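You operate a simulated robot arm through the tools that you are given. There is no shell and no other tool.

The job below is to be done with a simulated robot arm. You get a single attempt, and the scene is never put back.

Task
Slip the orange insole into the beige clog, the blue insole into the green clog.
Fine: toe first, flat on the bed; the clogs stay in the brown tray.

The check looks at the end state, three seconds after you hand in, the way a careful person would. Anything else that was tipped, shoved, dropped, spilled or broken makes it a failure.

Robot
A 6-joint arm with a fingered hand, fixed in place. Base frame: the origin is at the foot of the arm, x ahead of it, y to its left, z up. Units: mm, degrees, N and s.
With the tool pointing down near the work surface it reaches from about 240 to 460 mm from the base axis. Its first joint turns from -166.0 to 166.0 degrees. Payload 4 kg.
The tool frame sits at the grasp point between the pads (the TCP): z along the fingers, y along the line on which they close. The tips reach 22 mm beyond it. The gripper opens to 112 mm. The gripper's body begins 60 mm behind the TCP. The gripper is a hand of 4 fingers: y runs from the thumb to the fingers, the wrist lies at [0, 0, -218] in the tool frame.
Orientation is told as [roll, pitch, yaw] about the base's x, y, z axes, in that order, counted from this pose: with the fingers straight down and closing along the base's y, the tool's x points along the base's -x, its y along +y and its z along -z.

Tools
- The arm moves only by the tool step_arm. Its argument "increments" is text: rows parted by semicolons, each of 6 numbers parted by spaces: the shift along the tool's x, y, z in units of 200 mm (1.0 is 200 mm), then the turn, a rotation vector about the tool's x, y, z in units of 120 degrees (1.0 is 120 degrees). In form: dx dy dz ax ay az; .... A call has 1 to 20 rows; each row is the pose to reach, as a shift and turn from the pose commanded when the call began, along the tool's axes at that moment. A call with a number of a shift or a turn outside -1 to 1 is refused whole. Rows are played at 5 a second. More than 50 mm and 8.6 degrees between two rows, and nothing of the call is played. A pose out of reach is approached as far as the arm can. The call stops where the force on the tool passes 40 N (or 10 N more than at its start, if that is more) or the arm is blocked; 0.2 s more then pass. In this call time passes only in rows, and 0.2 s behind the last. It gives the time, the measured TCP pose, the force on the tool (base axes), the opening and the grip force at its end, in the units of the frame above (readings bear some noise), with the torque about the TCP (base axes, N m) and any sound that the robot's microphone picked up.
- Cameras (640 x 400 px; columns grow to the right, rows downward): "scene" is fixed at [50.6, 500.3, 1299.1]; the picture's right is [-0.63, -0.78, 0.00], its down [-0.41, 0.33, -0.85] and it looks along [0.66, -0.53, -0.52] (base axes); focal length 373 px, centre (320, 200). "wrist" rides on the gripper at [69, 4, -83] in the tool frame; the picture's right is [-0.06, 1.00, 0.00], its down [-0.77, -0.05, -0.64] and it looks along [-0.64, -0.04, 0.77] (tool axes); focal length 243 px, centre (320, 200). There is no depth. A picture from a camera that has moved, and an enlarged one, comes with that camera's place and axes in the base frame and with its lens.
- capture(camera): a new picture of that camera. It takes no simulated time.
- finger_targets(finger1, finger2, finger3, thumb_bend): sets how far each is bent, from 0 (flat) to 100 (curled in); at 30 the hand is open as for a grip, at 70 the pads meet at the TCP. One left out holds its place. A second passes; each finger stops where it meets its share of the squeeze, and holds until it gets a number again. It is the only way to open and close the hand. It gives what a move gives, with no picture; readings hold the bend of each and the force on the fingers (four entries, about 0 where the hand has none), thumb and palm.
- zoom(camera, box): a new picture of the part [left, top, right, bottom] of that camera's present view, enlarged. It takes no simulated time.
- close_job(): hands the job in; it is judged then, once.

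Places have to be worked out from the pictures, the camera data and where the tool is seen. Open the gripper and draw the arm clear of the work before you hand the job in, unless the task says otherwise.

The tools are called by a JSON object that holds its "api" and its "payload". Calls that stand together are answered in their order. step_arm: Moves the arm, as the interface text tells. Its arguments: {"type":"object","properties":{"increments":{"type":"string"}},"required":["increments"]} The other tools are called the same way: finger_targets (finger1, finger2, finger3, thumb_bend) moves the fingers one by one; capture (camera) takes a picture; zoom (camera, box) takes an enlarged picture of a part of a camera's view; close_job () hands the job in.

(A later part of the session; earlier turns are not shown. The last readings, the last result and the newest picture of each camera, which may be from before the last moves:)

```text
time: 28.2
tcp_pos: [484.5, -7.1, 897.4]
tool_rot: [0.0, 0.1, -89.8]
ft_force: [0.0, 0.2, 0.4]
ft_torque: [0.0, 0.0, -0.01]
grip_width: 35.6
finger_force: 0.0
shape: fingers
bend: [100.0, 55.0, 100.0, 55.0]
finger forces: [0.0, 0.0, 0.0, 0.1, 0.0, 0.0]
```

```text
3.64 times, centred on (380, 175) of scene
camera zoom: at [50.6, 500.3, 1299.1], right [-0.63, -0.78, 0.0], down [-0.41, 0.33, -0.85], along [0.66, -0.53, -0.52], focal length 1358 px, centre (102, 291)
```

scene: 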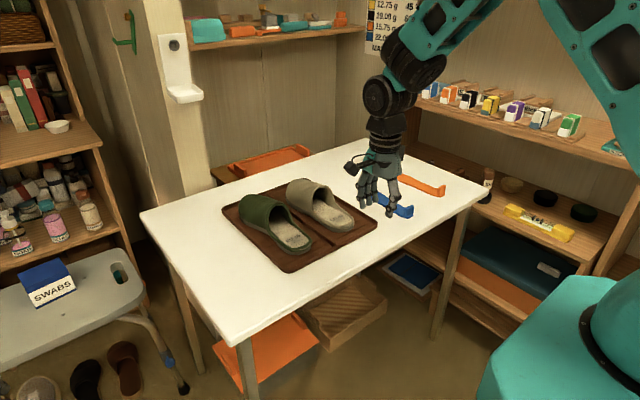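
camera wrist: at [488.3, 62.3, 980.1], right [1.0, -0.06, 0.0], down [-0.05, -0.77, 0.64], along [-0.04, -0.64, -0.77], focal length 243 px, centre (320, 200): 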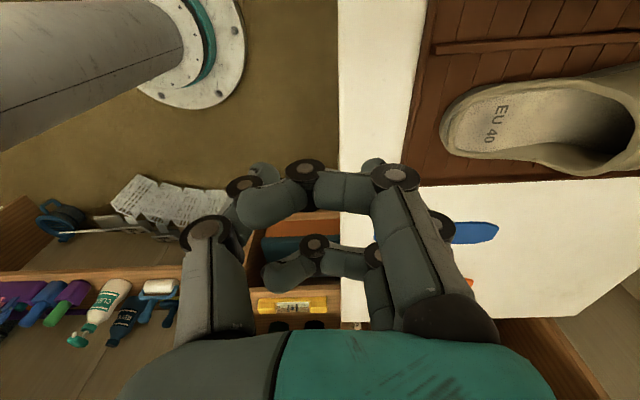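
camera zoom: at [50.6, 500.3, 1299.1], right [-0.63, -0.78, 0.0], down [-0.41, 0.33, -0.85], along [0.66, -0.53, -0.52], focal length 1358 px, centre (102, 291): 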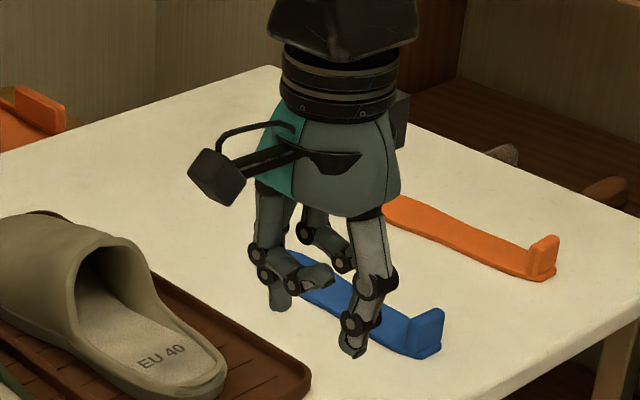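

Curled, the outer fingers stay above the TCP level, so the thumb and middle finger can pinch on their own. I'll look closely at the beige clog's rim from this side.

{"api": "zoom", "payload": {"camera": "wrist", "box": [420, 40, 640, 200]}}

{"api": "zoom", "payload": {"camera": "scene", "box": [280, 170, 370, 245]}}

{"api": "zoom", "payload": {"camera": "scene", "box": [230, 185, 330, 270]}}

```text
2.50 times, centred on (530, 120) of wrist
camera zoom: at [488.3, 62.3, 980.1], right [1.0, -0.06, 0.0], down [-0.05, -0.77, 0.64], along [-0.04, -0.64, -0.77], focal length 606 px, centre (-205, 400)
```

zoom: 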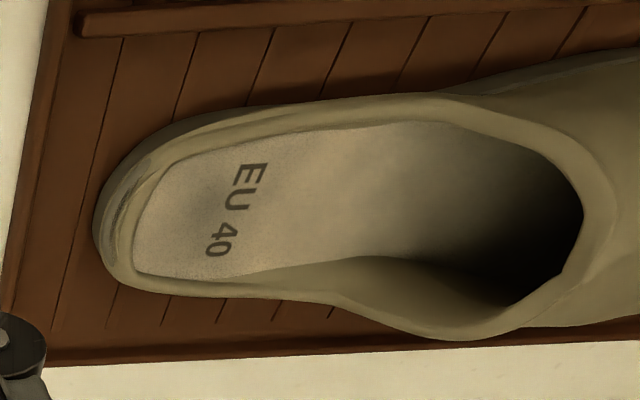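

```text
5.33 times, centred on (325, 208) of scene
camera zoom: at [50.6, 500.3, 1299.1], right [-0.63, -0.78, 0.0], down [-0.41, 0.33, -0.85], along [0.66, -0.53, -0.52], focal length 1991 px, centre (293, 160)
```

zoom: 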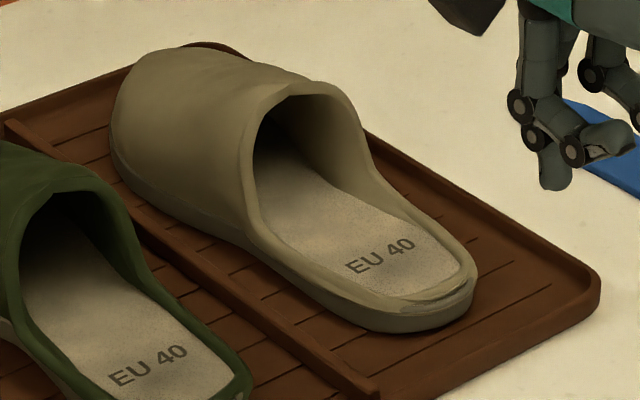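

```text
4.71 times, centred on (280, 228) of scene
camera zoom: at [50.6, 500.3, 1299.1], right [-0.63, -0.78, 0.0], down [-0.41, 0.33, -0.85], along [0.66, -0.53, -0.52], focal length 1757 px, centre (508, 71)
```

zoom: 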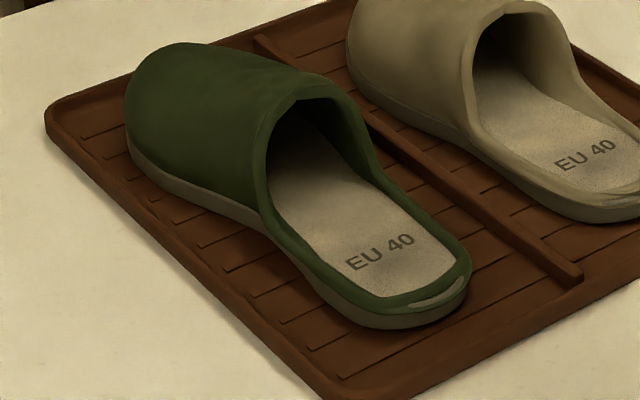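

The stereo estimates put the clog beds at z≈739, with the inner heel edge near x=628 and bed widths of about 44–54 mm. The axes lie near y≈-48 (beige) and y≈+93 (green). I'll go above the blue tab first, with yaw -92.8 to match its heading.

{"api": "step_arm", "payload": {"increments": "-0.195 0.08 0.04 0 0 0.0047; -0.39 0.16 0.08 0 0 0.0093; -0.585 0.24 0.12 0 0 0.014; -0.78 0.32 0.16 0 0 0.0186; -0.975 0.4 0.2 0 0 0.0233"}}

{"api": "capture", "payload": {"camera": "wrist"}}

```text
time: 29.4
tcp_pos: [566.3, -201.1, 857.9]
tool_rot: [0.0, 0.0, -92.5]
ft_force: [0.2, 0.3, 0.6]
ft_torque: [0.01, 0.0, -0.01]
grip_width: 35.4
finger_force: 0.0
shape: fingers
bend: [100.0, 55.0, 100.0, 55.0]
finger forces: [0.0, 0.1, 0.0, 0.0, 0.1, 0.1]
```

```text
taken
camera wrist: at [572.9, -132.5, 939.7], right [0.99, -0.11, 0.0], down [-0.08, -0.76, 0.64], along [-0.07, -0.64, -0.77], focal length 243 px, centre (320, 200)
```

wrist: 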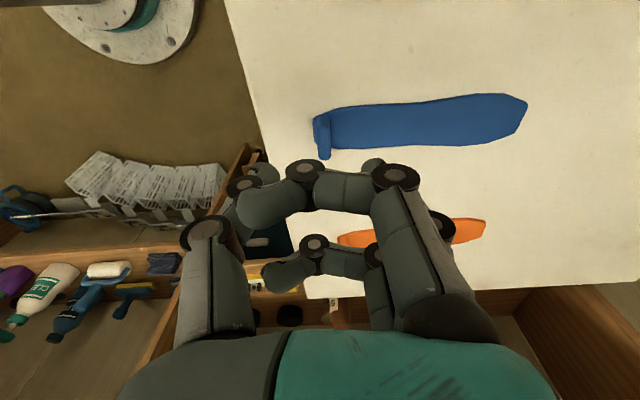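

I'll enlarge the blue insole and tab from here to measure it precisely.

{"api": "zoom", "payload": {"camera": "wrist", "box": [300, 80, 540, 170]}}

{"api": "zoom", "payload": {"camera": "wrist", "box": [300, 95, 360, 170]}}

```text
2.67 times, centred on (420, 125) of wrist
camera zoom: at [572.9, -132.5, 939.7], right [0.99, -0.11, 0.0], down [-0.08, -0.76, 0.64], along [-0.07, -0.64, -0.77], focal length 647 px, centre (53, 400)
```

zoom: 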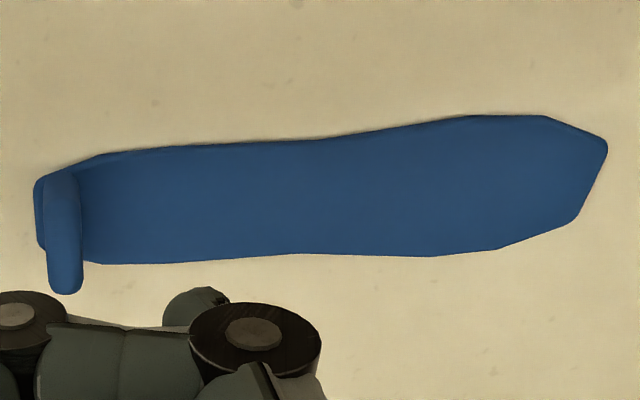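

```text
5.33 times, centred on (330, 132) of wrist
camera zoom: at [572.9, -132.5, 939.7], right [0.99, -0.11, 0.0], down [-0.08, -0.76, 0.64], along [-0.07, -0.64, -0.77], focal length 1294 px, centre (267, 560)
```

zoom: 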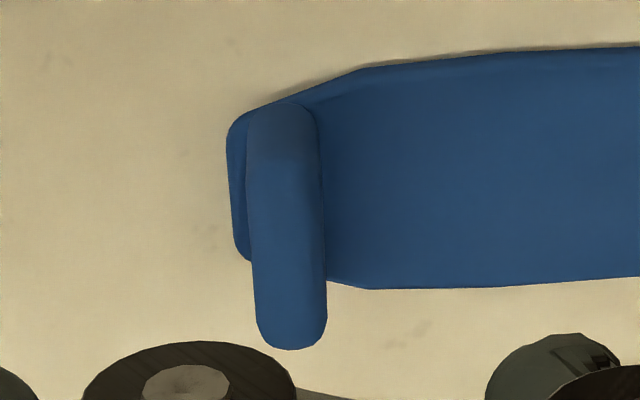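

The blue tab centre comes out at about (567,-226) with a heading of -3.1°. I'll shift over it and lower to z≈790 for a check.

{"api": "step_arm", "payload": {"increments": "-0.124 0.0083 0 0 0 0.0025; -0.124 0.0083 0.17 0 0 0.0025; -0.124 0.0083 0.34 0 0 0.0025"}}

{"api": "capture", "payload": {"camera": "wrist"}}

{"api": "zoom", "payload": {"camera": "scene", "box": [360, 130, 460, 230]}}

```text
time: 30.2
tcp_pos: [568.2, -227.0, 789.8]
tool_rot: [0.1, -0.1, -92.9]
ft_force: [-0.8, 0.1, 0.1]
ft_torque: [0.02, -0.02, 0.05]
grip_width: 35.5
finger_force: 0.0
shape: fingers
bend: [100.0, 55.0, 100.0, 55.0]
finger forces: [0.1, 0.0, 0.0, 0.0, 0.0, 0.1]
```

```text
taken
camera wrist: at [574.0, -158.3, 872.3], right [0.99, -0.11, 0.0], down [-0.09, -0.76, 0.64], along [-0.07, -0.64, -0.77], focal length 243 px, centre (320, 200)
```

wrist: 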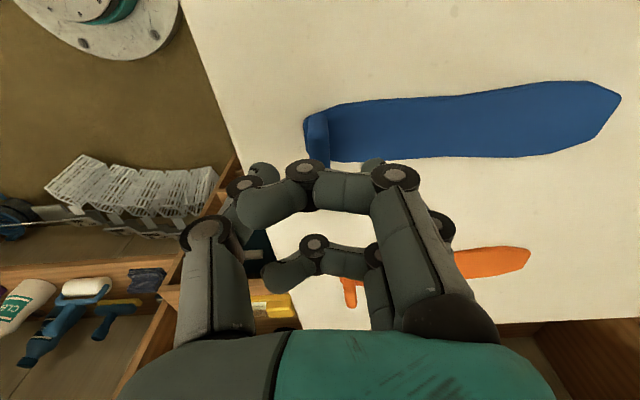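

```text
4.00 times, centred on (410, 180) of scene
camera zoom: at [50.6, 500.3, 1299.1], right [-0.63, -0.78, 0.0], down [-0.41, 0.33, -0.85], along [0.66, -0.53, -0.52], focal length 1494 px, centre (-40, 280)
```

zoom: 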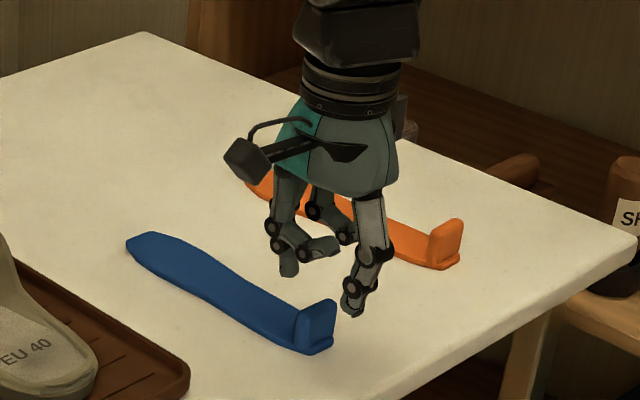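

The tab sits under the pinch point, with thumb and middle finger straddling it. I'll lower to z≈758.

{"api": "step_arm", "payload": {"increments": "-0.004 -0.004 0.06 0 0 0; -0.004 -0.004 0.12 0 0 0; -0.004 -0.004 0.16 0 0 0"}}

{"api": "capture", "payload": {"camera": "wrist"}}

{"api": "zoom", "payload": {"camera": "scene", "box": [370, 150, 450, 230]}}

```text
time: 31.0
tcp_pos: [565.9, -227.4, 758.0]
tool_rot: [0.0, -0.1, -93.0]
ft_force: [-0.1, -0.1, -0.8]
ft_torque: [-0.01, 0.01, -0.05]
grip_width: 35.5
finger_force: 0.1
shape: fingers
bend: [100.0, 55.0, 100.0, 55.0]
finger forces: [0.1, 0.0, 0.0, 0.0, 0.0, 0.1]
```

```text
taken
camera wrist: at [573.0, -158.3, 840.2], right [0.99, -0.11, 0.0], down [-0.09, -0.76, 0.64], along [-0.07, -0.64, -0.77], focal length 243 px, centre (320, 200)
```

wrist: 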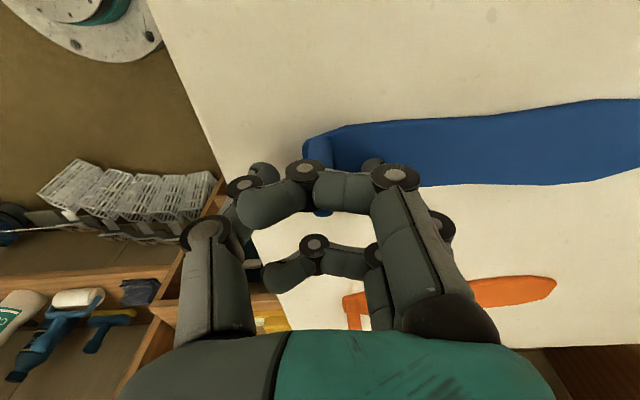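

```text
5.00 times, centred on (410, 190) of scene
camera zoom: at [50.6, 500.3, 1299.1], right [-0.63, -0.78, 0.0], down [-0.41, 0.33, -0.85], along [0.66, -0.53, -0.52], focal length 1867 px, centre (-130, 250)
```

zoom: 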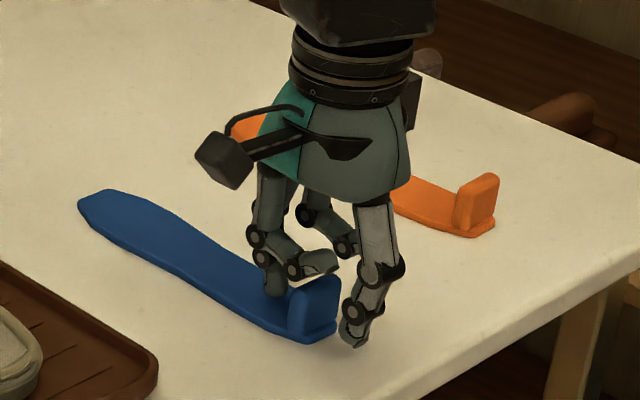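

The tab is straddled and no contact force shows. I'll close the thumb and middle finger on it.

{"api": "finger_targets", "payload": {"finger2": 80, "thumb_bend": 80}}

{"api": "capture", "payload": {"camera": "wrist"}}

{"api": "zoom", "payload": {"camera": "scene", "box": [370, 150, 450, 230]}}

```text
time: 32.0
tcp_pos: [566.9, -227.6, 757.4]
tool_rot: [0.0, 0.0, -92.9]
ft_force: [0.4, 0.3, 1.0]
ft_torque: [0.03, -0.07, -0.04]
grip_width: 29.6
finger_force: 9.5
shape: fingers
bend: [100.0, 72.0, 100.0, 72.0]
finger forces: [0.1, 9.6, 0.0, 0.1, 10.0, 0.1]
```

```text
taken
camera wrist: at [573.0, -158.3, 840.3], right [0.99, -0.11, 0.0], down [-0.09, -0.76, 0.64], along [-0.07, -0.64, -0.77], focal length 243 px, centre (320, 200)
```

wrist: 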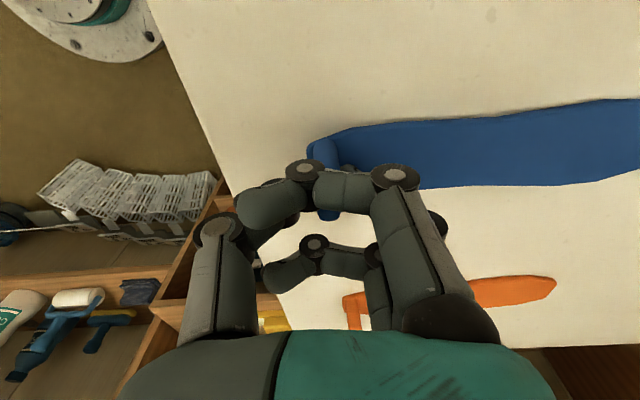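

```text
5.00 times, centred on (410, 190) of scene
camera zoom: at [50.6, 500.3, 1299.1], right [-0.63, -0.78, 0.0], down [-0.41, 0.33, -0.85], along [0.66, -0.53, -0.52], focal length 1867 px, centre (-130, 250)
```

zoom: 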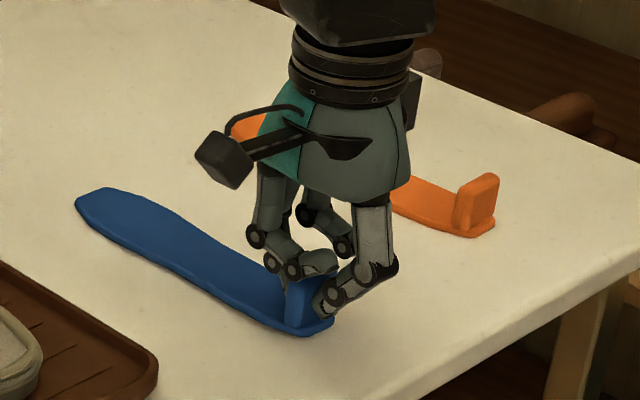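

Both pads now hold the tab at about 10 N each. I'll lift 20 mm slowly and check that the insole follows.

{"api": "step_arm", "payload": {"increments": "0 0 -0.02 0 0 0; 0 0 -0.04 0 0 0; 0 0 -0.06 0 0 0; 0 0 -0.08 0 0 0; 0 0 -0.1 0 0 0"}}

{"api": "capture", "payload": {"camera": "wrist"}}

{"api": "zoom", "payload": {"camera": "scene", "box": [350, 140, 450, 230]}}

```text
time: 33.2
tcp_pos: [565.8, -227.7, 777.8]
tool_rot: [-0.1, 0.0, -92.9]
ft_force: [0.0, -0.2, 0.0]
ft_torque: [-0.02, -0.04, -0.02]
grip_width: 29.2
finger_force: 9.8
shape: fingers
bend: [100.0, 71.0, 100.0, 73.0]
finger forces: [0.1, 9.9, 0.0, 0.0, 9.7, 0.0]
```

```text
taken
camera wrist: at [572.4, -158.3, 860.0], right [0.99, -0.11, 0.0], down [-0.09, -0.76, 0.64], along [-0.07, -0.64, -0.77], focal length 243 px, centre (320, 200)
```

wrist: 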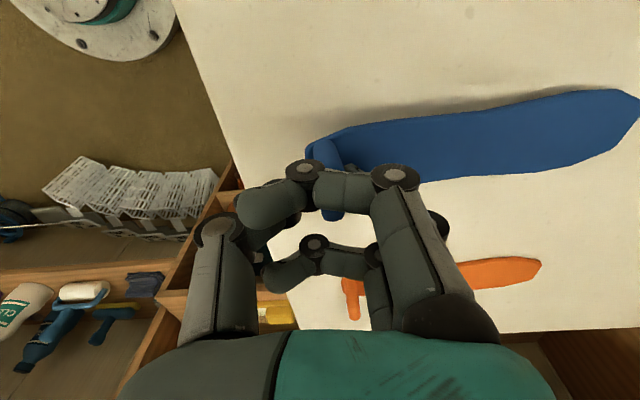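

```text
4.44 times, centred on (400, 185) of scene
camera zoom: at [50.6, 500.3, 1299.1], right [-0.63, -0.78, 0.0], down [-0.41, 0.33, -0.85], along [0.66, -0.53, -0.52], focal length 1660 px, centre (-36, 267)
```

zoom: 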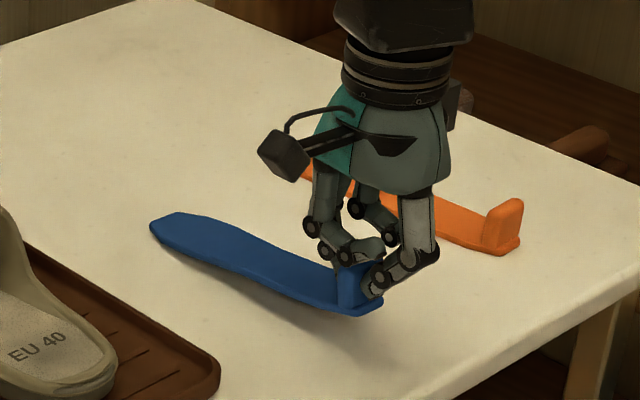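

The heel end has risen but the toe appears to still touch the table. I'll lift further to see how the insole hangs.

{"api": "step_arm", "payload": {"increments": "0 0 -0.04 0 0 0; 0 0 -0.08 0 0 0; 0 0 -0.12 0 0 0; 0 0 -0.16 0 0 0; 0 0 -0.2 0 0 0; 0 0 -0.25 0 0 0; 0 0 -0.3 0 0 0"}}

{"api": "capture", "payload": {"camera": "wrist"}}

{"api": "zoom", "payload": {"camera": "scene", "box": [340, 110, 450, 220]}}

```text
time: 34.8
tcp_pos: [565.8, -227.6, 837.9]
tool_rot: [0.1, 0.1, -92.9]
ft_force: [-0.3, 0.7, -0.6]
ft_torque: [-0.01, 0.04, -0.02]
grip_width: 28.8
finger_force: 10.3
shape: fingers
bend: [100.0, 70.0, 100.0, 75.0]
finger forces: [0.1, 10.2, 0.1, 0.0, 10.1, 0.0]
```

```text
taken
camera wrist: at [572.2, -158.4, 920.3], right [0.99, -0.11, 0.0], down [-0.09, -0.76, 0.64], along [-0.07, -0.64, -0.77], focal length 243 px, centre (320, 200)
```

wrist: 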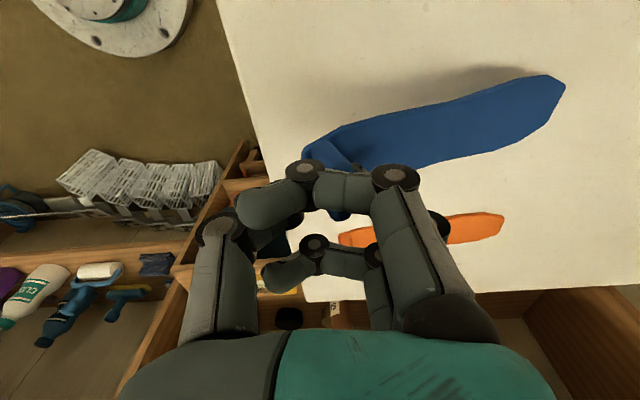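

```text
3.64 times, centred on (395, 165) of scene
camera zoom: at [50.6, 500.3, 1299.1], right [-0.63, -0.78, 0.0], down [-0.41, 0.33, -0.85], along [0.66, -0.53, -0.52], focal length 1358 px, centre (47, 327)
```

zoom: 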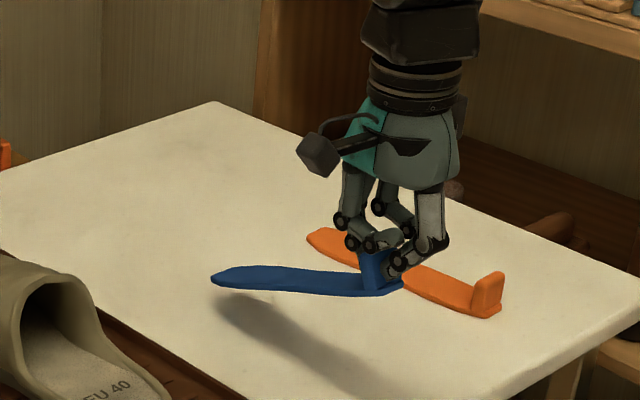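

The insole hangs toe-down by about 16°, with the toe at roughly (723,-218,750). I'll lift a little more and watch the finger readings to see whether the droop is steady.

{"api": "step_arm", "payload": {"increments": "0 0 -0.02 0 0 0; 0 0 -0.04 0 0 0; 0 0 -0.06 0 0 0; 0 0 -0.08 0 0 0; 0 0 -0.1 0 0 0; 0 0 -0.1 0 0 0; 0 0 -0.1 0 0 0; 0 0 -0.1 0 0 0; 0 0 -0.1 0 0 0; 0 0 -0.1 0 0 0"}}

{"api": "capture", "payload": {"camera": "wrist"}}

{"api": "zoom", "payload": {"camera": "scene", "box": [340, 90, 450, 200]}}

```text
time: 37.0
tcp_pos: [565.0, -227.5, 857.9]
tool_rot: [0.0, 0.0, -92.9]
ft_force: [-0.3, 0.3, 0.0]
ft_torque: [-0.01, 0.0, -0.01]
grip_width: 28.8
finger_force: 10.0
shape: fingers
bend: [100.0, 70.0, 100.0, 75.0]
finger forces: [0.1, 10.1, 0.0, 0.0, 10.1, 0.0]
```

```text
taken
camera wrist: at [572.4, -158.5, 939.9], right [0.99, -0.11, 0.0], down [-0.09, -0.76, 0.64], along [-0.07, -0.64, -0.77], focal length 243 px, centre (320, 200)
```

wrist: 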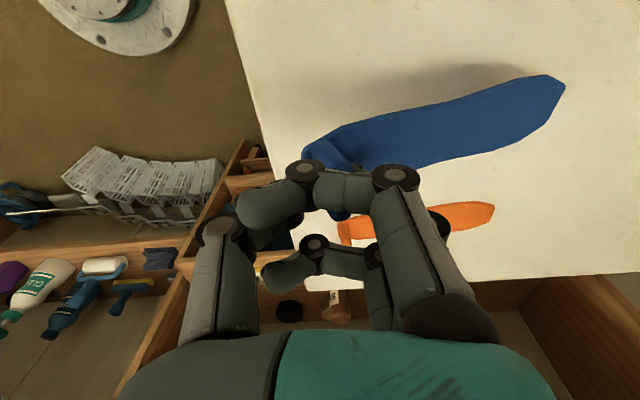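

```text
3.64 times, centred on (395, 145) of scene
camera zoom: at [50.6, 500.3, 1299.1], right [-0.63, -0.78, 0.0], down [-0.41, 0.33, -0.85], along [0.66, -0.53, -0.52], focal length 1358 px, centre (47, 400)
```

zoom: 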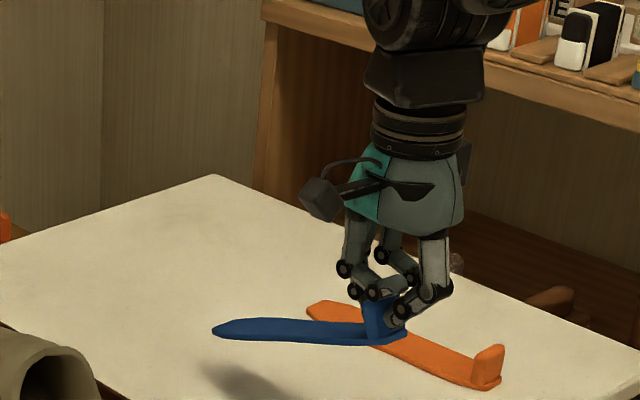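

The hold is steady: bends stay at 70/75 and the view is unchanged. I'll measure the hanging insole's pose relative to the tool from enlarged views.

{"api": "zoom", "payload": {"camera": "wrist", "box": [290, 60, 580, 220]}}

{"api": "zoom", "payload": {"camera": "scene", "box": [360, 140, 430, 200]}}

```text
2.21 times, centred on (435, 140) of wrist
camera zoom: at [572.4, -158.5, 939.9], right [0.99, -0.11, 0.0], down [-0.09, -0.76, 0.64], along [-0.07, -0.64, -0.77], focal length 535 px, centre (66, 332)
```

zoom: 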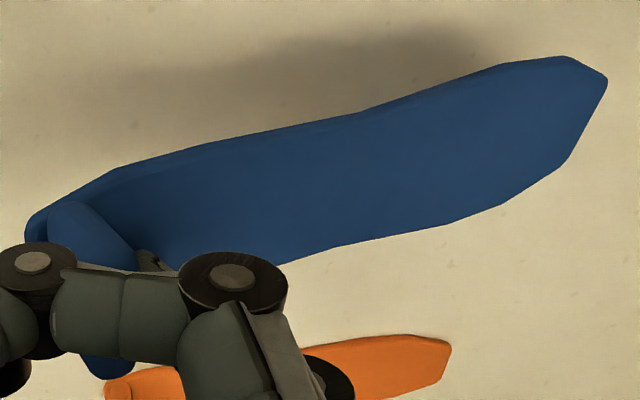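

```text
6.67 times, centred on (395, 170) of scene
camera zoom: at [50.6, 500.3, 1299.1], right [-0.63, -0.78, 0.0], down [-0.41, 0.33, -0.85], along [0.66, -0.53, -0.52], focal length 2489 px, centre (-180, 400)
```

zoom: 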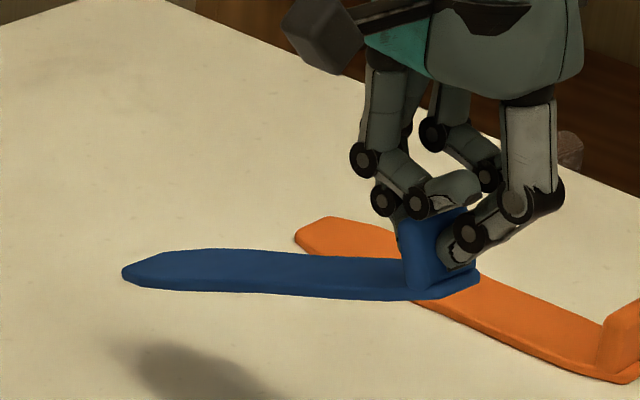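

The insole hangs about 19–20° toe-down and its centreline stays close to the tool axis. Next I'll carry it high toward the green clog, turning to yaw about -88.4 so that it lines up with the clog's roughly +2° heading.

{"api": "step_arm", "payload": {"increments": "0.1 -0.04 -0.12 0 0 -0.0077; 0.29 -0.11 -0.2 0 0 -0.0153; 0.48 -0.18 -0.28 0 0 -0.023; 0.7 -0.26 -0.35 0 0 -0.0306; 0.9 -0.33 -0.41 0 0 -0.0383; 0.933 -0.349 -0.41 0 0 -0.0383"}}

{"api": "capture", "payload": {"camera": "wrist"}}

```text
time: 38.4
tcp_pos: [505.1, -37.1, 939.9]
tool_rot: [0.1, 0.0, -88.2]
ft_force: [0.8, 0.2, 0.1]
ft_torque: [0.01, 0.02, -0.04]
grip_width: 28.6
finger_force: 10.5
shape: fingers
bend: [100.0, 70.0, 100.0, 75.0]
finger forces: [0.0, 10.2, 0.0, 0.0, 10.1, 0.0]
```

```text
taken
camera wrist: at [506.8, 32.0, 1022.8], right [1.0, -0.03, 0.0], down [-0.03, -0.77, 0.64], along [-0.02, -0.64, -0.77], focal length 243 px, centre (320, 200)
```

wrist: 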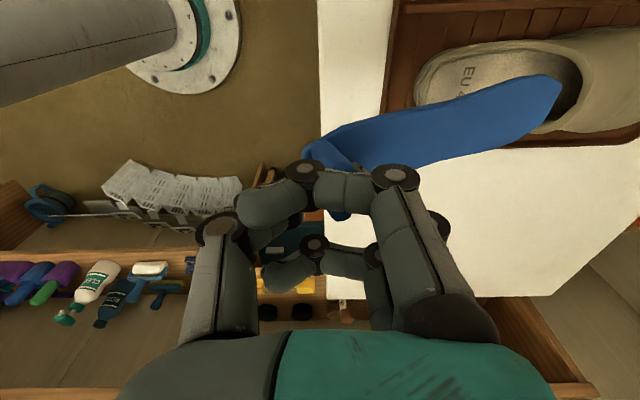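

The grip is unchanged. I'll move over to the green clog's line at y≈91, tilting the hand back 11° so the insole is only about 8° toe-down, still above the vamp height.

{"api": "step_arm", "payload": {"increments": "0.16 0.055 0.02 -0.023 0 0; 0.32 0.11 0.08 -0.046 0 0; 0.48 0.165 0.14 -0.069 0 0; 0.634 0.219 0.2 -0.0917 0 0"}}

{"api": "capture", "payload": {"camera": "wrist"}}

{"api": "zoom", "payload": {"camera": "scene", "box": [220, 90, 400, 270]}}

```text
time: 39.4
tcp_pos: [545.7, 90.6, 898.5]
tool_rot: [11.2, 0.1, -88.3]
ft_force: [-0.6, -0.3, 0.5]
ft_torque: [-0.01, -0.02, -0.03]
grip_width: 28.5
finger_force: 10.8
shape: fingers
bend: [100.0, 70.0, 100.0, 75.0]
finger forces: [0.0, 10.4, 0.1, 0.0, 10.2, 0.1]
```

```text
taken
camera wrist: at [530.5, 159.8, 980.9], right [0.98, -0.03, 0.19], down [-0.15, -0.77, 0.62], along [0.13, -0.64, -0.76], focal length 243 px, centre (320, 200)
```

wrist: 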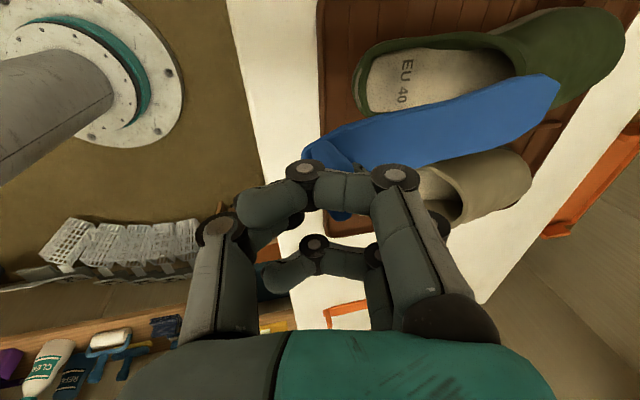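

```text
2.22 times, centred on (310, 180) of scene
camera zoom: at [50.6, 500.3, 1299.1], right [-0.63, -0.78, 0.0], down [-0.41, 0.33, -0.85], along [0.66, -0.53, -0.52], focal length 830 px, centre (342, 244)
```

zoom: 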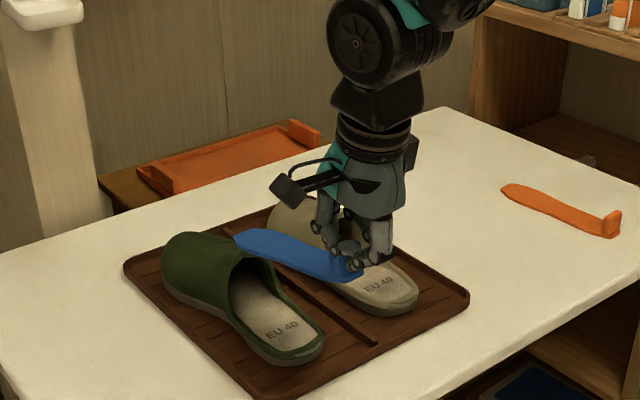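

The insole pose computed from the tool has its heel centre at y≈92.6 and a heading of about +2°, roughly 9° toe-down. I'll enlarge the green clog in this view to check its centreline against the insole.

{"api": "zoom", "payload": {"camera": "wrist", "box": [340, 0, 640, 190]}}

{"api": "zoom", "payload": {"camera": "scene", "box": [235, 160, 345, 260]}}

```text
2.11 times, centred on (490, 95) of wrist
camera zoom: at [530.5, 159.8, 980.9], right [0.98, -0.03, 0.19], down [-0.15, -0.77, 0.62], along [0.13, -0.64, -0.76], focal length 511 px, centre (-38, 421)
```

zoom: 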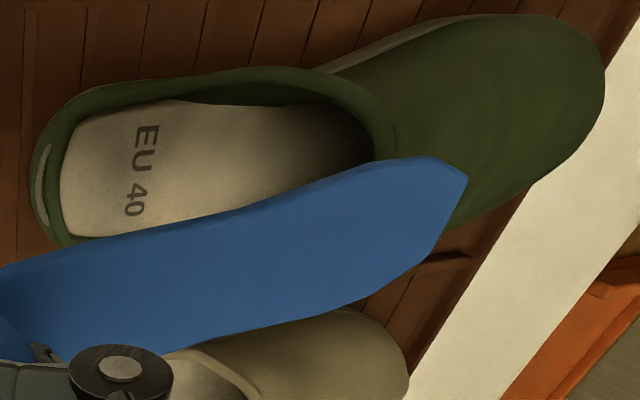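

```text
4.00 times, centred on (290, 210) of scene
camera zoom: at [50.6, 500.3, 1299.1], right [-0.63, -0.78, 0.0], down [-0.41, 0.33, -0.85], along [0.66, -0.53, -0.52], focal length 1494 px, centre (440, 160)
```

zoom: 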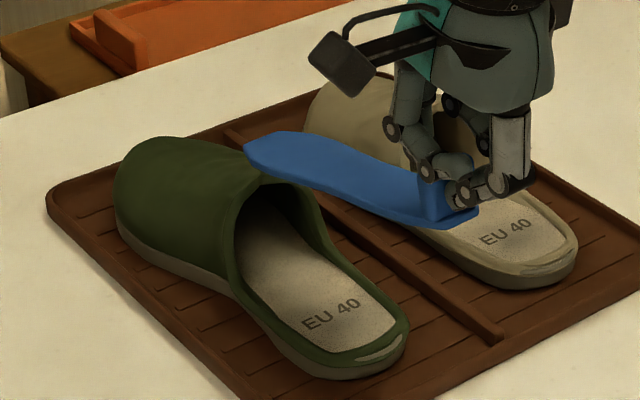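

The clog's centreline is about y≈94.5 at the heel and 100 at the ball, and the vamp's rim top sits near (715,97,811). I'll back the insole off so its toe is behind the rim and lower it to just above the bed, shifting y by +2.

{"api": "step_arm", "payload": {"increments": "0.0138 -0.1257 -0.0249 0 0 0; 0.0138 -0.145 0.06 0 0 0; 0.0138 -0.1617 0.1566 0 0 0; 0.0138 -0.18 0.25 0 0 0; 0.0138 -0.198 0.3415 0 0 0"}}

{"api": "capture", "payload": {"camera": "wrist"}}

{"api": "zoom", "payload": {"camera": "scene", "box": [235, 160, 365, 270]}}

```text
time: 40.6
tcp_pos: [520.7, 92.2, 824.9]
tool_rot: [11.0, 0.0, -88.2]
ft_force: [0.4, -0.2, -0.5]
ft_torque: [0.03, 0.01, 0.02]
grip_width: 28.5
finger_force: 10.2
shape: fingers
bend: [100.0, 70.0, 100.0, 75.0]
finger forces: [0.1, 10.3, 0.0, 0.0, 10.3, 0.1]
```

```text
taken
camera wrist: at [505.6, 161.4, 905.9], right [0.98, -0.03, 0.19], down [-0.15, -0.77, 0.62], along [0.13, -0.64, -0.76], focal length 243 px, centre (320, 200)
```

wrist: 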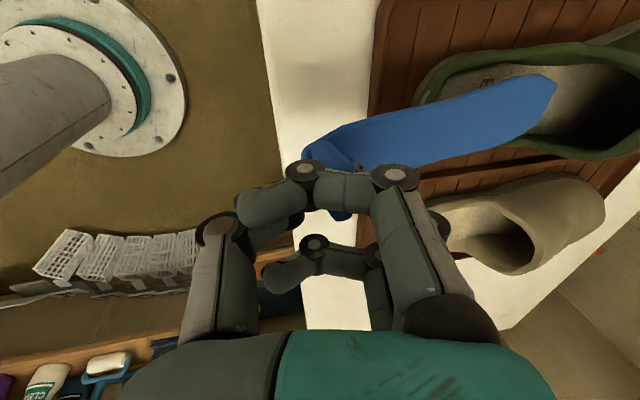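

```text
3.64 times, centred on (300, 215) of scene
camera zoom: at [50.6, 500.3, 1299.1], right [-0.63, -0.78, 0.0], down [-0.41, 0.33, -0.85], along [0.66, -0.53, -0.52], focal length 1358 px, centre (393, 146)
```

zoom: 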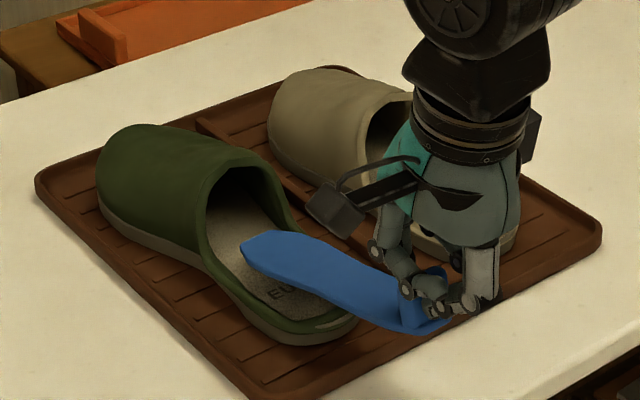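

The toe is lined up with the opening and sits at about z≈767. I'll slide forward and slightly down in small steps, watching the force.

{"api": "step_arm", "payload": {"increments": "-0.0024 0.0748 0.0378 0 0 0; -0.0048 0.1496 0.0755 0 0 0; -0.007 0.221 0.102 0 0 0; -0.0093 0.292 0.129 0 0 0"}}

{"api": "capture", "payload": {"camera": "wrist"}}

{"api": "zoom", "payload": {"camera": "scene", "box": [235, 160, 365, 270]}}

```text
time: 41.6
tcp_pos: [581.6, 92.6, 810.8]
tool_rot: [10.9, 0.0, -88.2]
ft_force: [-0.2, 0.2, -0.7]
ft_torque: [-0.02, 0.03, 0.01]
grip_width: 28.7
finger_force: 10.1
shape: fingers
bend: [100.0, 70.0, 100.0, 75.0]
finger forces: [0.0, 10.4, 0.0, 0.1, 10.2, 0.0]
```

```text
taken
camera wrist: at [567.0, 161.2, 892.2], right [0.98, -0.03, 0.19], down [-0.15, -0.77, 0.62], along [0.13, -0.64, -0.76], focal length 243 px, centre (320, 200)
```

wrist: 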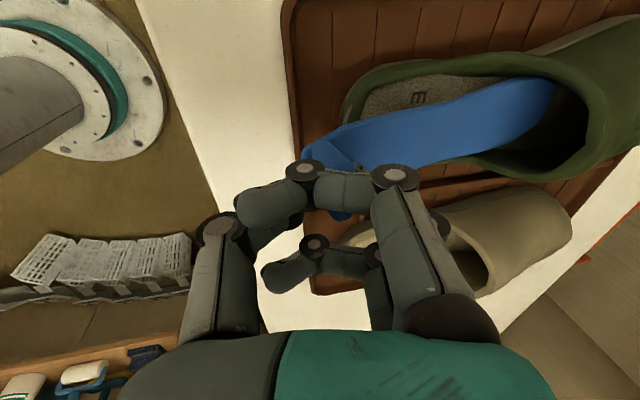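

```text
3.64 times, centred on (300, 215) of scene
camera zoom: at [50.6, 500.3, 1299.1], right [-0.63, -0.78, 0.0], down [-0.41, 0.33, -0.85], along [0.66, -0.53, -0.52], focal length 1358 px, centre (393, 146)
```

zoom: 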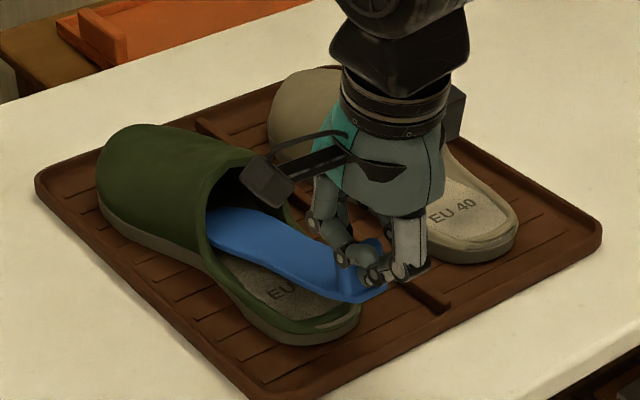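

The toe is under the vamp with no contact force. I'll continue forward to TCP x≈638 while keeping the heel raised.

{"api": "step_arm", "payload": {"increments": "-0.0024 0.075 0.025 0 0 0; -0.0047 0.15 0.05 0 0 0; -0.0066 0.21 0.07 0 0 0; -0.0084 0.27 0.089 0 0 0"}}

{"api": "capture", "payload": {"camera": "wrist"}}

{"api": "zoom", "payload": {"camera": "scene", "box": [235, 160, 365, 270]}}

```text
time: 42.6
tcp_pos: [637.5, 92.3, 804.6]
tool_rot: [11.0, -0.1, -88.3]
ft_force: [-1.5, -0.4, 0.3]
ft_torque: [0.0, -0.03, 0.02]
grip_width: 28.9
finger_force: 9.8
shape: fingers
bend: [100.0, 70.0, 100.0, 75.0]
finger forces: [0.0, 9.5, 0.0, 0.0, 10.8, 0.1]
```

```text
taken
camera wrist: at [623.5, 161.2, 885.6], right [0.98, -0.03, 0.19], down [-0.15, -0.77, 0.62], along [0.13, -0.64, -0.76], focal length 243 px, centre (320, 200)
```

wrist: 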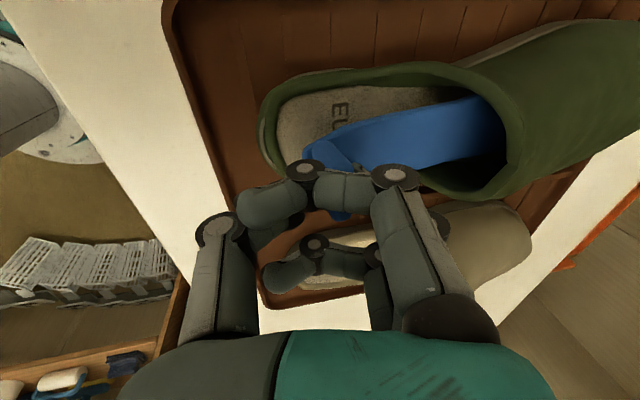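

```text
3.64 times, centred on (300, 215) of scene
camera zoom: at [50.6, 500.3, 1299.1], right [-0.63, -0.78, 0.0], down [-0.41, 0.33, -0.85], along [0.66, -0.53, -0.52], focal length 1358 px, centre (393, 146)
```

zoom: 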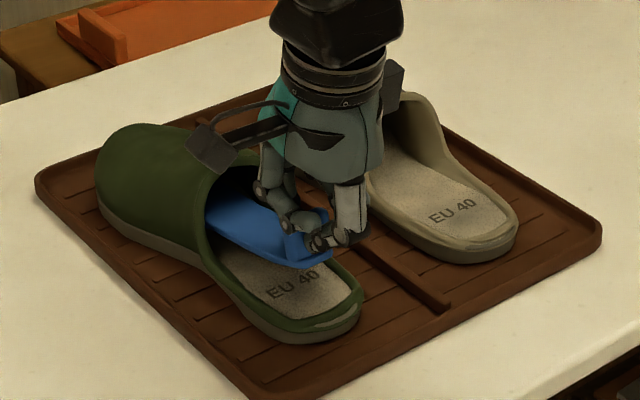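

A slight change in forces (-1.5 N in x) suggests the toe may be touching something. I'll look inside the clog before going on.

{"api": "zoom", "payload": {"camera": "wrist", "box": [250, 50, 550, 230]}}

{"api": "zoom", "payload": {"camera": "scene", "box": [280, 190, 340, 250]}}

```text
2.13 times, centred on (400, 140) of wrist
camera zoom: at [623.5, 161.2, 885.6], right [0.98, -0.03, 0.19], down [-0.15, -0.77, 0.62], along [0.13, -0.64, -0.76], focal length 518 px, centre (149, 328)
```

zoom: 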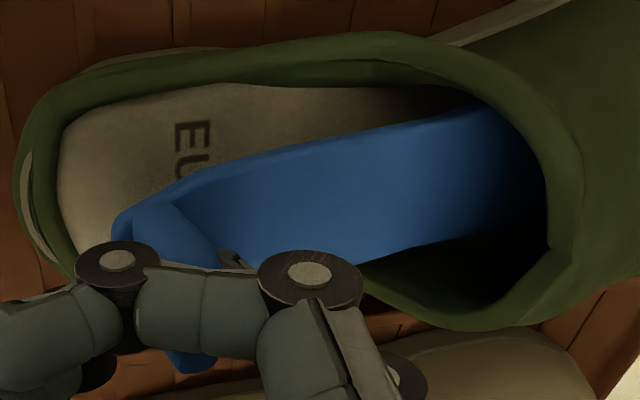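

```text
6.67 times, centred on (310, 220) of scene
camera zoom: at [50.6, 500.3, 1299.1], right [-0.63, -0.78, 0.0], down [-0.41, 0.33, -0.85], along [0.66, -0.53, -0.52], focal length 2489 px, centre (387, 67)
```

zoom: 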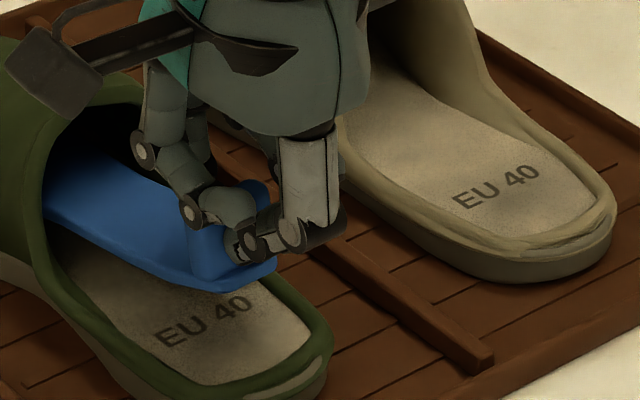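

The insole lies over the bed, centred, with its heel still raised. I'll lower the heel while levelling the hand to a 19° tilt, which keeps the toe where it is.

{"api": "step_arm", "payload": {"increments": "0 -0.005 0.031 -0.0167 0 0; 0 -0.0098 0.0623 -0.0333 0 0; 0 -0.0107 0.0926 -0.05 0 0; 0 -0.0116 0.123 -0.0667 0 0"}}

{"api": "capture", "payload": {"camera": "wrist"}}

{"api": "zoom", "payload": {"camera": "scene", "box": [260, 190, 340, 260]}}

```text
time: 43.6
tcp_pos: [641.4, 92.2, 778.8]
tool_rot: [19.0, 0.0, -88.3]
ft_force: [-1.8, 0.1, 0.5]
ft_torque: [-0.01, 0.02, 0.0]
grip_width: 28.6
finger_force: 10.7
shape: fingers
bend: [100.0, 70.0, 100.0, 75.0]
finger forces: [0.0, 9.7, 0.0, 0.0, 11.0, 0.1]
```

```text
taken
camera wrist: at [614.6, 161.2, 858.1], right [0.94, -0.04, 0.33], down [-0.23, -0.77, 0.59], along [0.23, -0.63, -0.74], focal length 243 px, centre (320, 200)
```

wrist: 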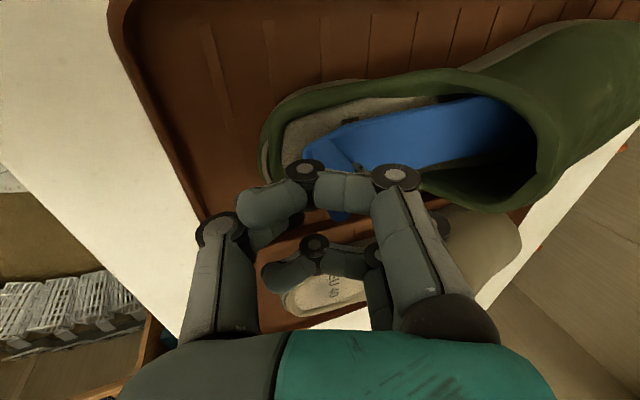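

```text
5.71 times, centred on (300, 225) of scene
camera zoom: at [50.6, 500.3, 1299.1], right [-0.63, -0.78, 0.0], down [-0.41, 0.33, -0.85], along [0.66, -0.53, -0.52], focal length 2134 px, centre (434, 57)
```

zoom: 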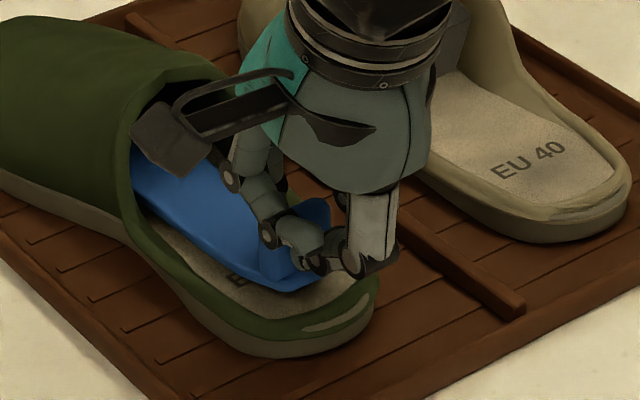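

There's a steady 1–2 N against the toe. I'll take the same enlarged view as at the start to see whether the green clog has shifted.

{"api": "zoom", "payload": {"camera": "scene", "box": [210, 165, 390, 278]}}

{"api": "zoom", "payload": {"camera": "wrist", "box": [250, 60, 560, 240]}}

```text
3.54 times, centred on (300, 222) of scene
camera zoom: at [50.6, 500.3, 1299.1], right [-0.63, -0.78, 0.0], down [-0.41, 0.33, -0.85], along [0.66, -0.53, -0.52], focal length 1322 px, centre (391, 124)
```

zoom: 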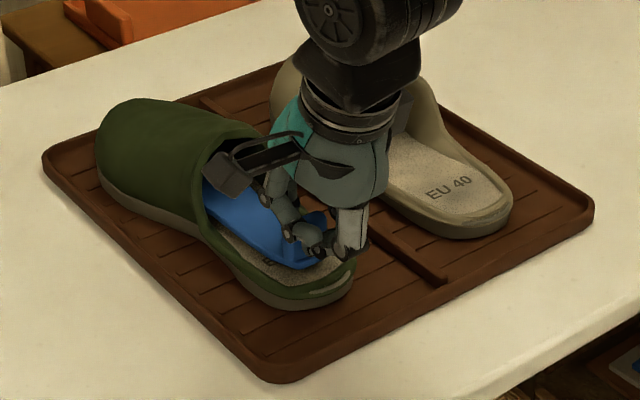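

```text
2.06 times, centred on (405, 150) of wrist
camera zoom: at [614.6, 161.2, 858.1], right [0.94, -0.04, 0.33], down [-0.23, -0.77, 0.59], along [0.23, -0.63, -0.74], focal length 501 px, centre (144, 303)
```

zoom: 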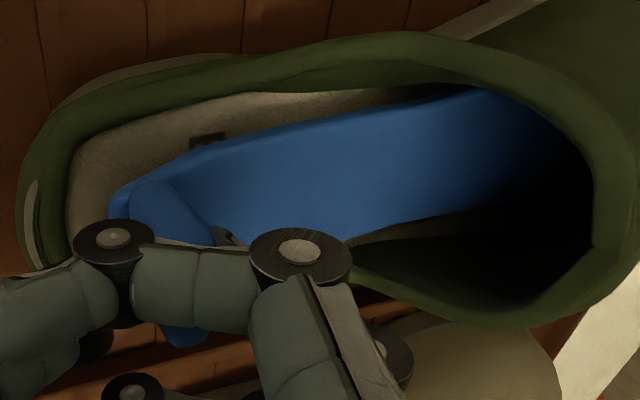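

The clog seems to have slid a few millimetres forward: the insole is nearly as long as the bed, and its heel now sits about 8 mm ahead of the bed's heel edge. I'll back off 4 mm, centre by 1.5 mm and lower 3 mm, then check the contact force.

{"api": "step_arm", "payload": {"increments": "0.004 -0.0094 -0.0032 0 0 0; 0.0081 -0.0187 -0.0065 0 0 0; 0.0081 -0.0212 0.001 0 0 0; 0.0081 -0.0236 0.0078 0 0 0"}}

{"api": "zoom", "payload": {"camera": "wrist", "box": [250, 60, 560, 240]}}

{"api": "zoom", "payload": {"camera": "scene", "box": [210, 165, 390, 278]}}

```text
time: 44.6
tcp_pos: [637.5, 94.5, 776.2]
tool_rot: [18.9, -0.1, -88.3]
ft_force: [-0.7, -0.9, -0.3]
ft_torque: [-0.03, -0.01, 0.0]
grip_width: 28.4
finger_force: 9.8
shape: fingers
bend: [100.0, 70.0, 100.0, 75.0]
finger forces: [0.0, 9.9, 0.0, 0.0, 10.2, 0.1]
```

```text
2.06 times, centred on (405, 150) of wrist
camera zoom: at [610.7, 162.9, 855.3], right [0.94, -0.04, 0.33], down [-0.23, -0.77, 0.59], along [0.23, -0.63, -0.74], focal length 501 px, centre (144, 303)
```

zoom: 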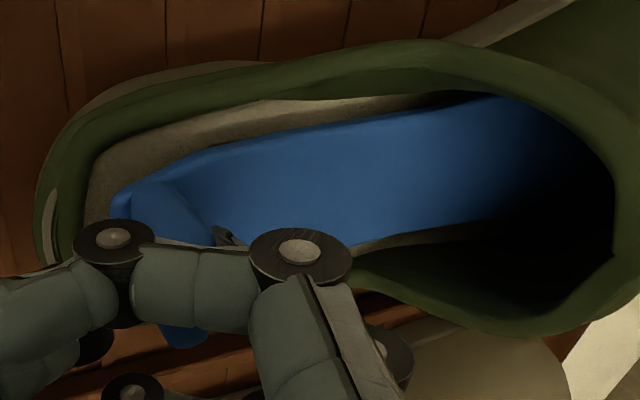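

```text
3.54 times, centred on (300, 222) of scene
camera zoom: at [50.6, 500.3, 1299.1], right [-0.63, -0.78, 0.0], down [-0.41, 0.33, -0.85], along [0.66, -0.53, -0.52], focal length 1322 px, centre (391, 124)
```

zoom: 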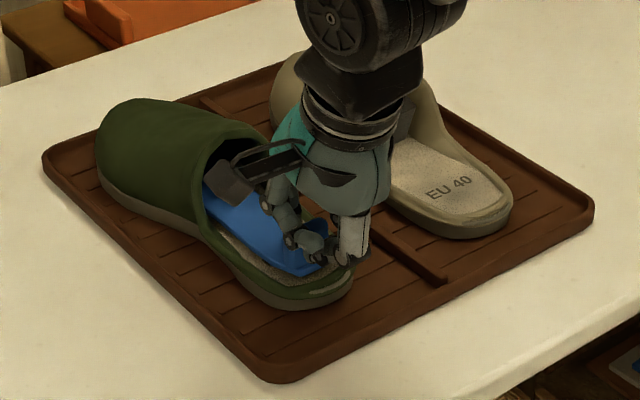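

The force is back near zero. I'll lower in 1.5 mm steps, watching fz and the finger bends for contact with the bed.

{"api": "step_arm", "payload": {"increments": "0 -0.0024 0.0071 0 0 0; 0 -0.0049 0.0142 0 0 0"}}

{"api": "step_arm", "payload": {"increments": "0 -0.0024 0.0071 0 0 0; 0 -0.0049 0.0142 0 0 0"}}

{"api": "zoom", "payload": {"camera": "wrist", "box": [250, 60, 560, 240]}}

{"api": "zoom", "payload": {"camera": "scene", "box": [260, 190, 340, 260]}}

```text
time: 45.2
tcp_pos: [636.6, 93.5, 773.0]
tool_rot: [18.9, 0.0, -88.3]
ft_force: [-0.4, 0.6, -0.4]
ft_torque: [0.03, 0.01, -0.03]
grip_width: 28.3
finger_force: 10.1
shape: fingers
bend: [100.0, 70.0, 100.0, 75.0]
finger forces: [0.0, 10.1, 0.0, 0.0, 10.1, 0.1]
```

```text
time: 45.8
tcp_pos: [635.9, 94.1, 771.5]
tool_rot: [19.1, 0.0, -88.4]
ft_force: [-2.8, -0.4, 8.0]
ft_torque: [0.02, -0.08, -0.01]
grip_width: 28.4
finger_force: 10.6
shape: fingers
bend: [100.0, 71.0, 100.0, 77.0]
finger forces: [0.0, 9.7, 0.0, 0.1, 12.5, 0.0]
```

```text
2.06 times, centred on (405, 150) of wrist
camera zoom: at [610.8, 162.9, 850.4], right [0.94, -0.04, 0.33], down [-0.23, -0.77, 0.59], along [0.23, -0.63, -0.74], focal length 501 px, centre (144, 303)
```

zoom: 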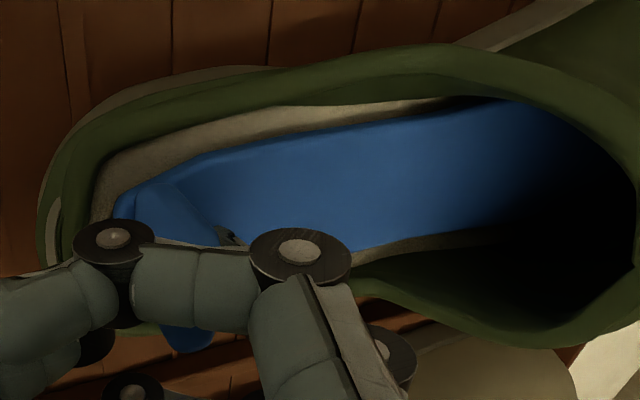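

```text
5.71 times, centred on (300, 225) of scene
camera zoom: at [50.6, 500.3, 1299.1], right [-0.63, -0.78, 0.0], down [-0.41, 0.33, -0.85], along [0.66, -0.53, -0.52], focal length 2134 px, centre (434, 57)
```

zoom: 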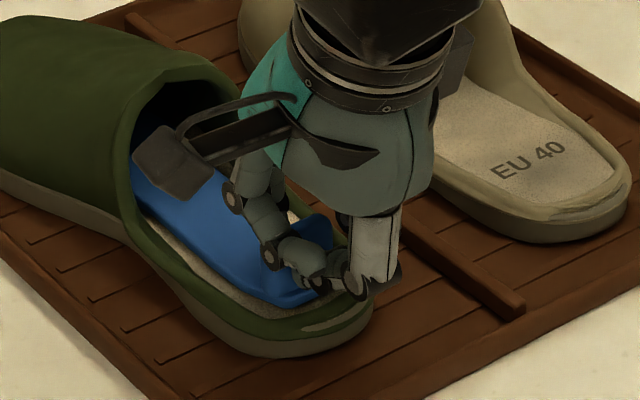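

There's firm contact with the bed now (fz≈8 N), so the insole is down. I'll ease up 1 mm and then start opening the thumb and middle finger gently.

{"api": "step_arm", "payload": {"increments": "0 0.0016 -0.0047 0 0 0; 0 0.002 -0.006 0 0 0"}}

{"api": "finger_targets", "payload": {"finger2": 63, "thumb_bend": 68}}

{"api": "zoom", "payload": {"camera": "wrist", "box": [250, 60, 560, 240]}}

{"api": "zoom", "payload": {"camera": "scene", "box": [260, 190, 340, 260]}}

```text
time: 46.4
tcp_pos: [636.8, 94.7, 770.5]
tool_rot: [19.0, -0.1, -88.3]
ft_force: [0.4, 0.1, 5.0]
ft_torque: [0.01, -0.08, 0.01]
grip_width: 28.3
finger_force: 10.9
shape: fingers
bend: [100.0, 71.0, 100.0, 77.0]
finger forces: [0.0, 10.2, 0.0, 0.1, 10.4, 0.0]
```

```text
time: 47.4
tcp_pos: [636.7, 94.6, 772.1]
tool_rot: [18.9, 0.0, -88.3]
ft_force: [0.5, -0.8, 1.2]
ft_torque: [-0.02, -0.02, -0.03]
grip_width: 30.8
finger_force: 0.4
shape: fingers
bend: [100.0, 62.0, 100.0, 68.0]
finger forces: [0.0, 0.3, 0.1, 0.0, 0.5, 0.1]
```

```text
2.06 times, centred on (405, 150) of wrist
camera zoom: at [610.4, 162.7, 850.7], right [0.95, -0.04, 0.32], down [-0.23, -0.77, 0.59], along [0.23, -0.63, -0.74], focal length 501 px, centre (144, 303)
```

zoom: 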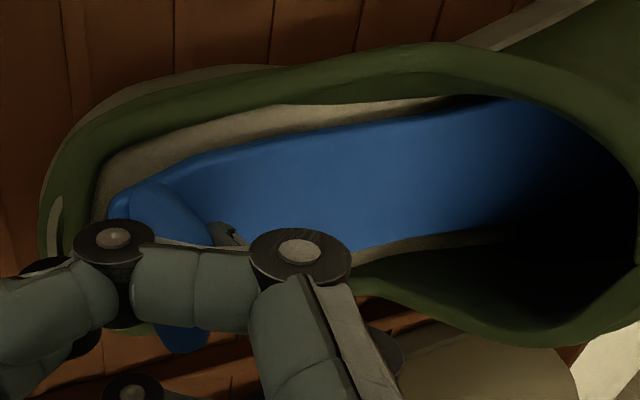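

```text
5.71 times, centred on (300, 225) of scene
camera zoom: at [50.6, 500.3, 1299.1], right [-0.63, -0.78, 0.0], down [-0.41, 0.33, -0.85], along [0.66, -0.53, -0.52], focal length 2134 px, centre (434, 57)
```

zoom: 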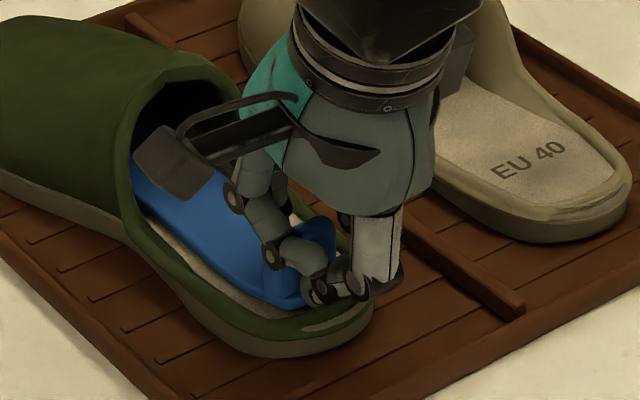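

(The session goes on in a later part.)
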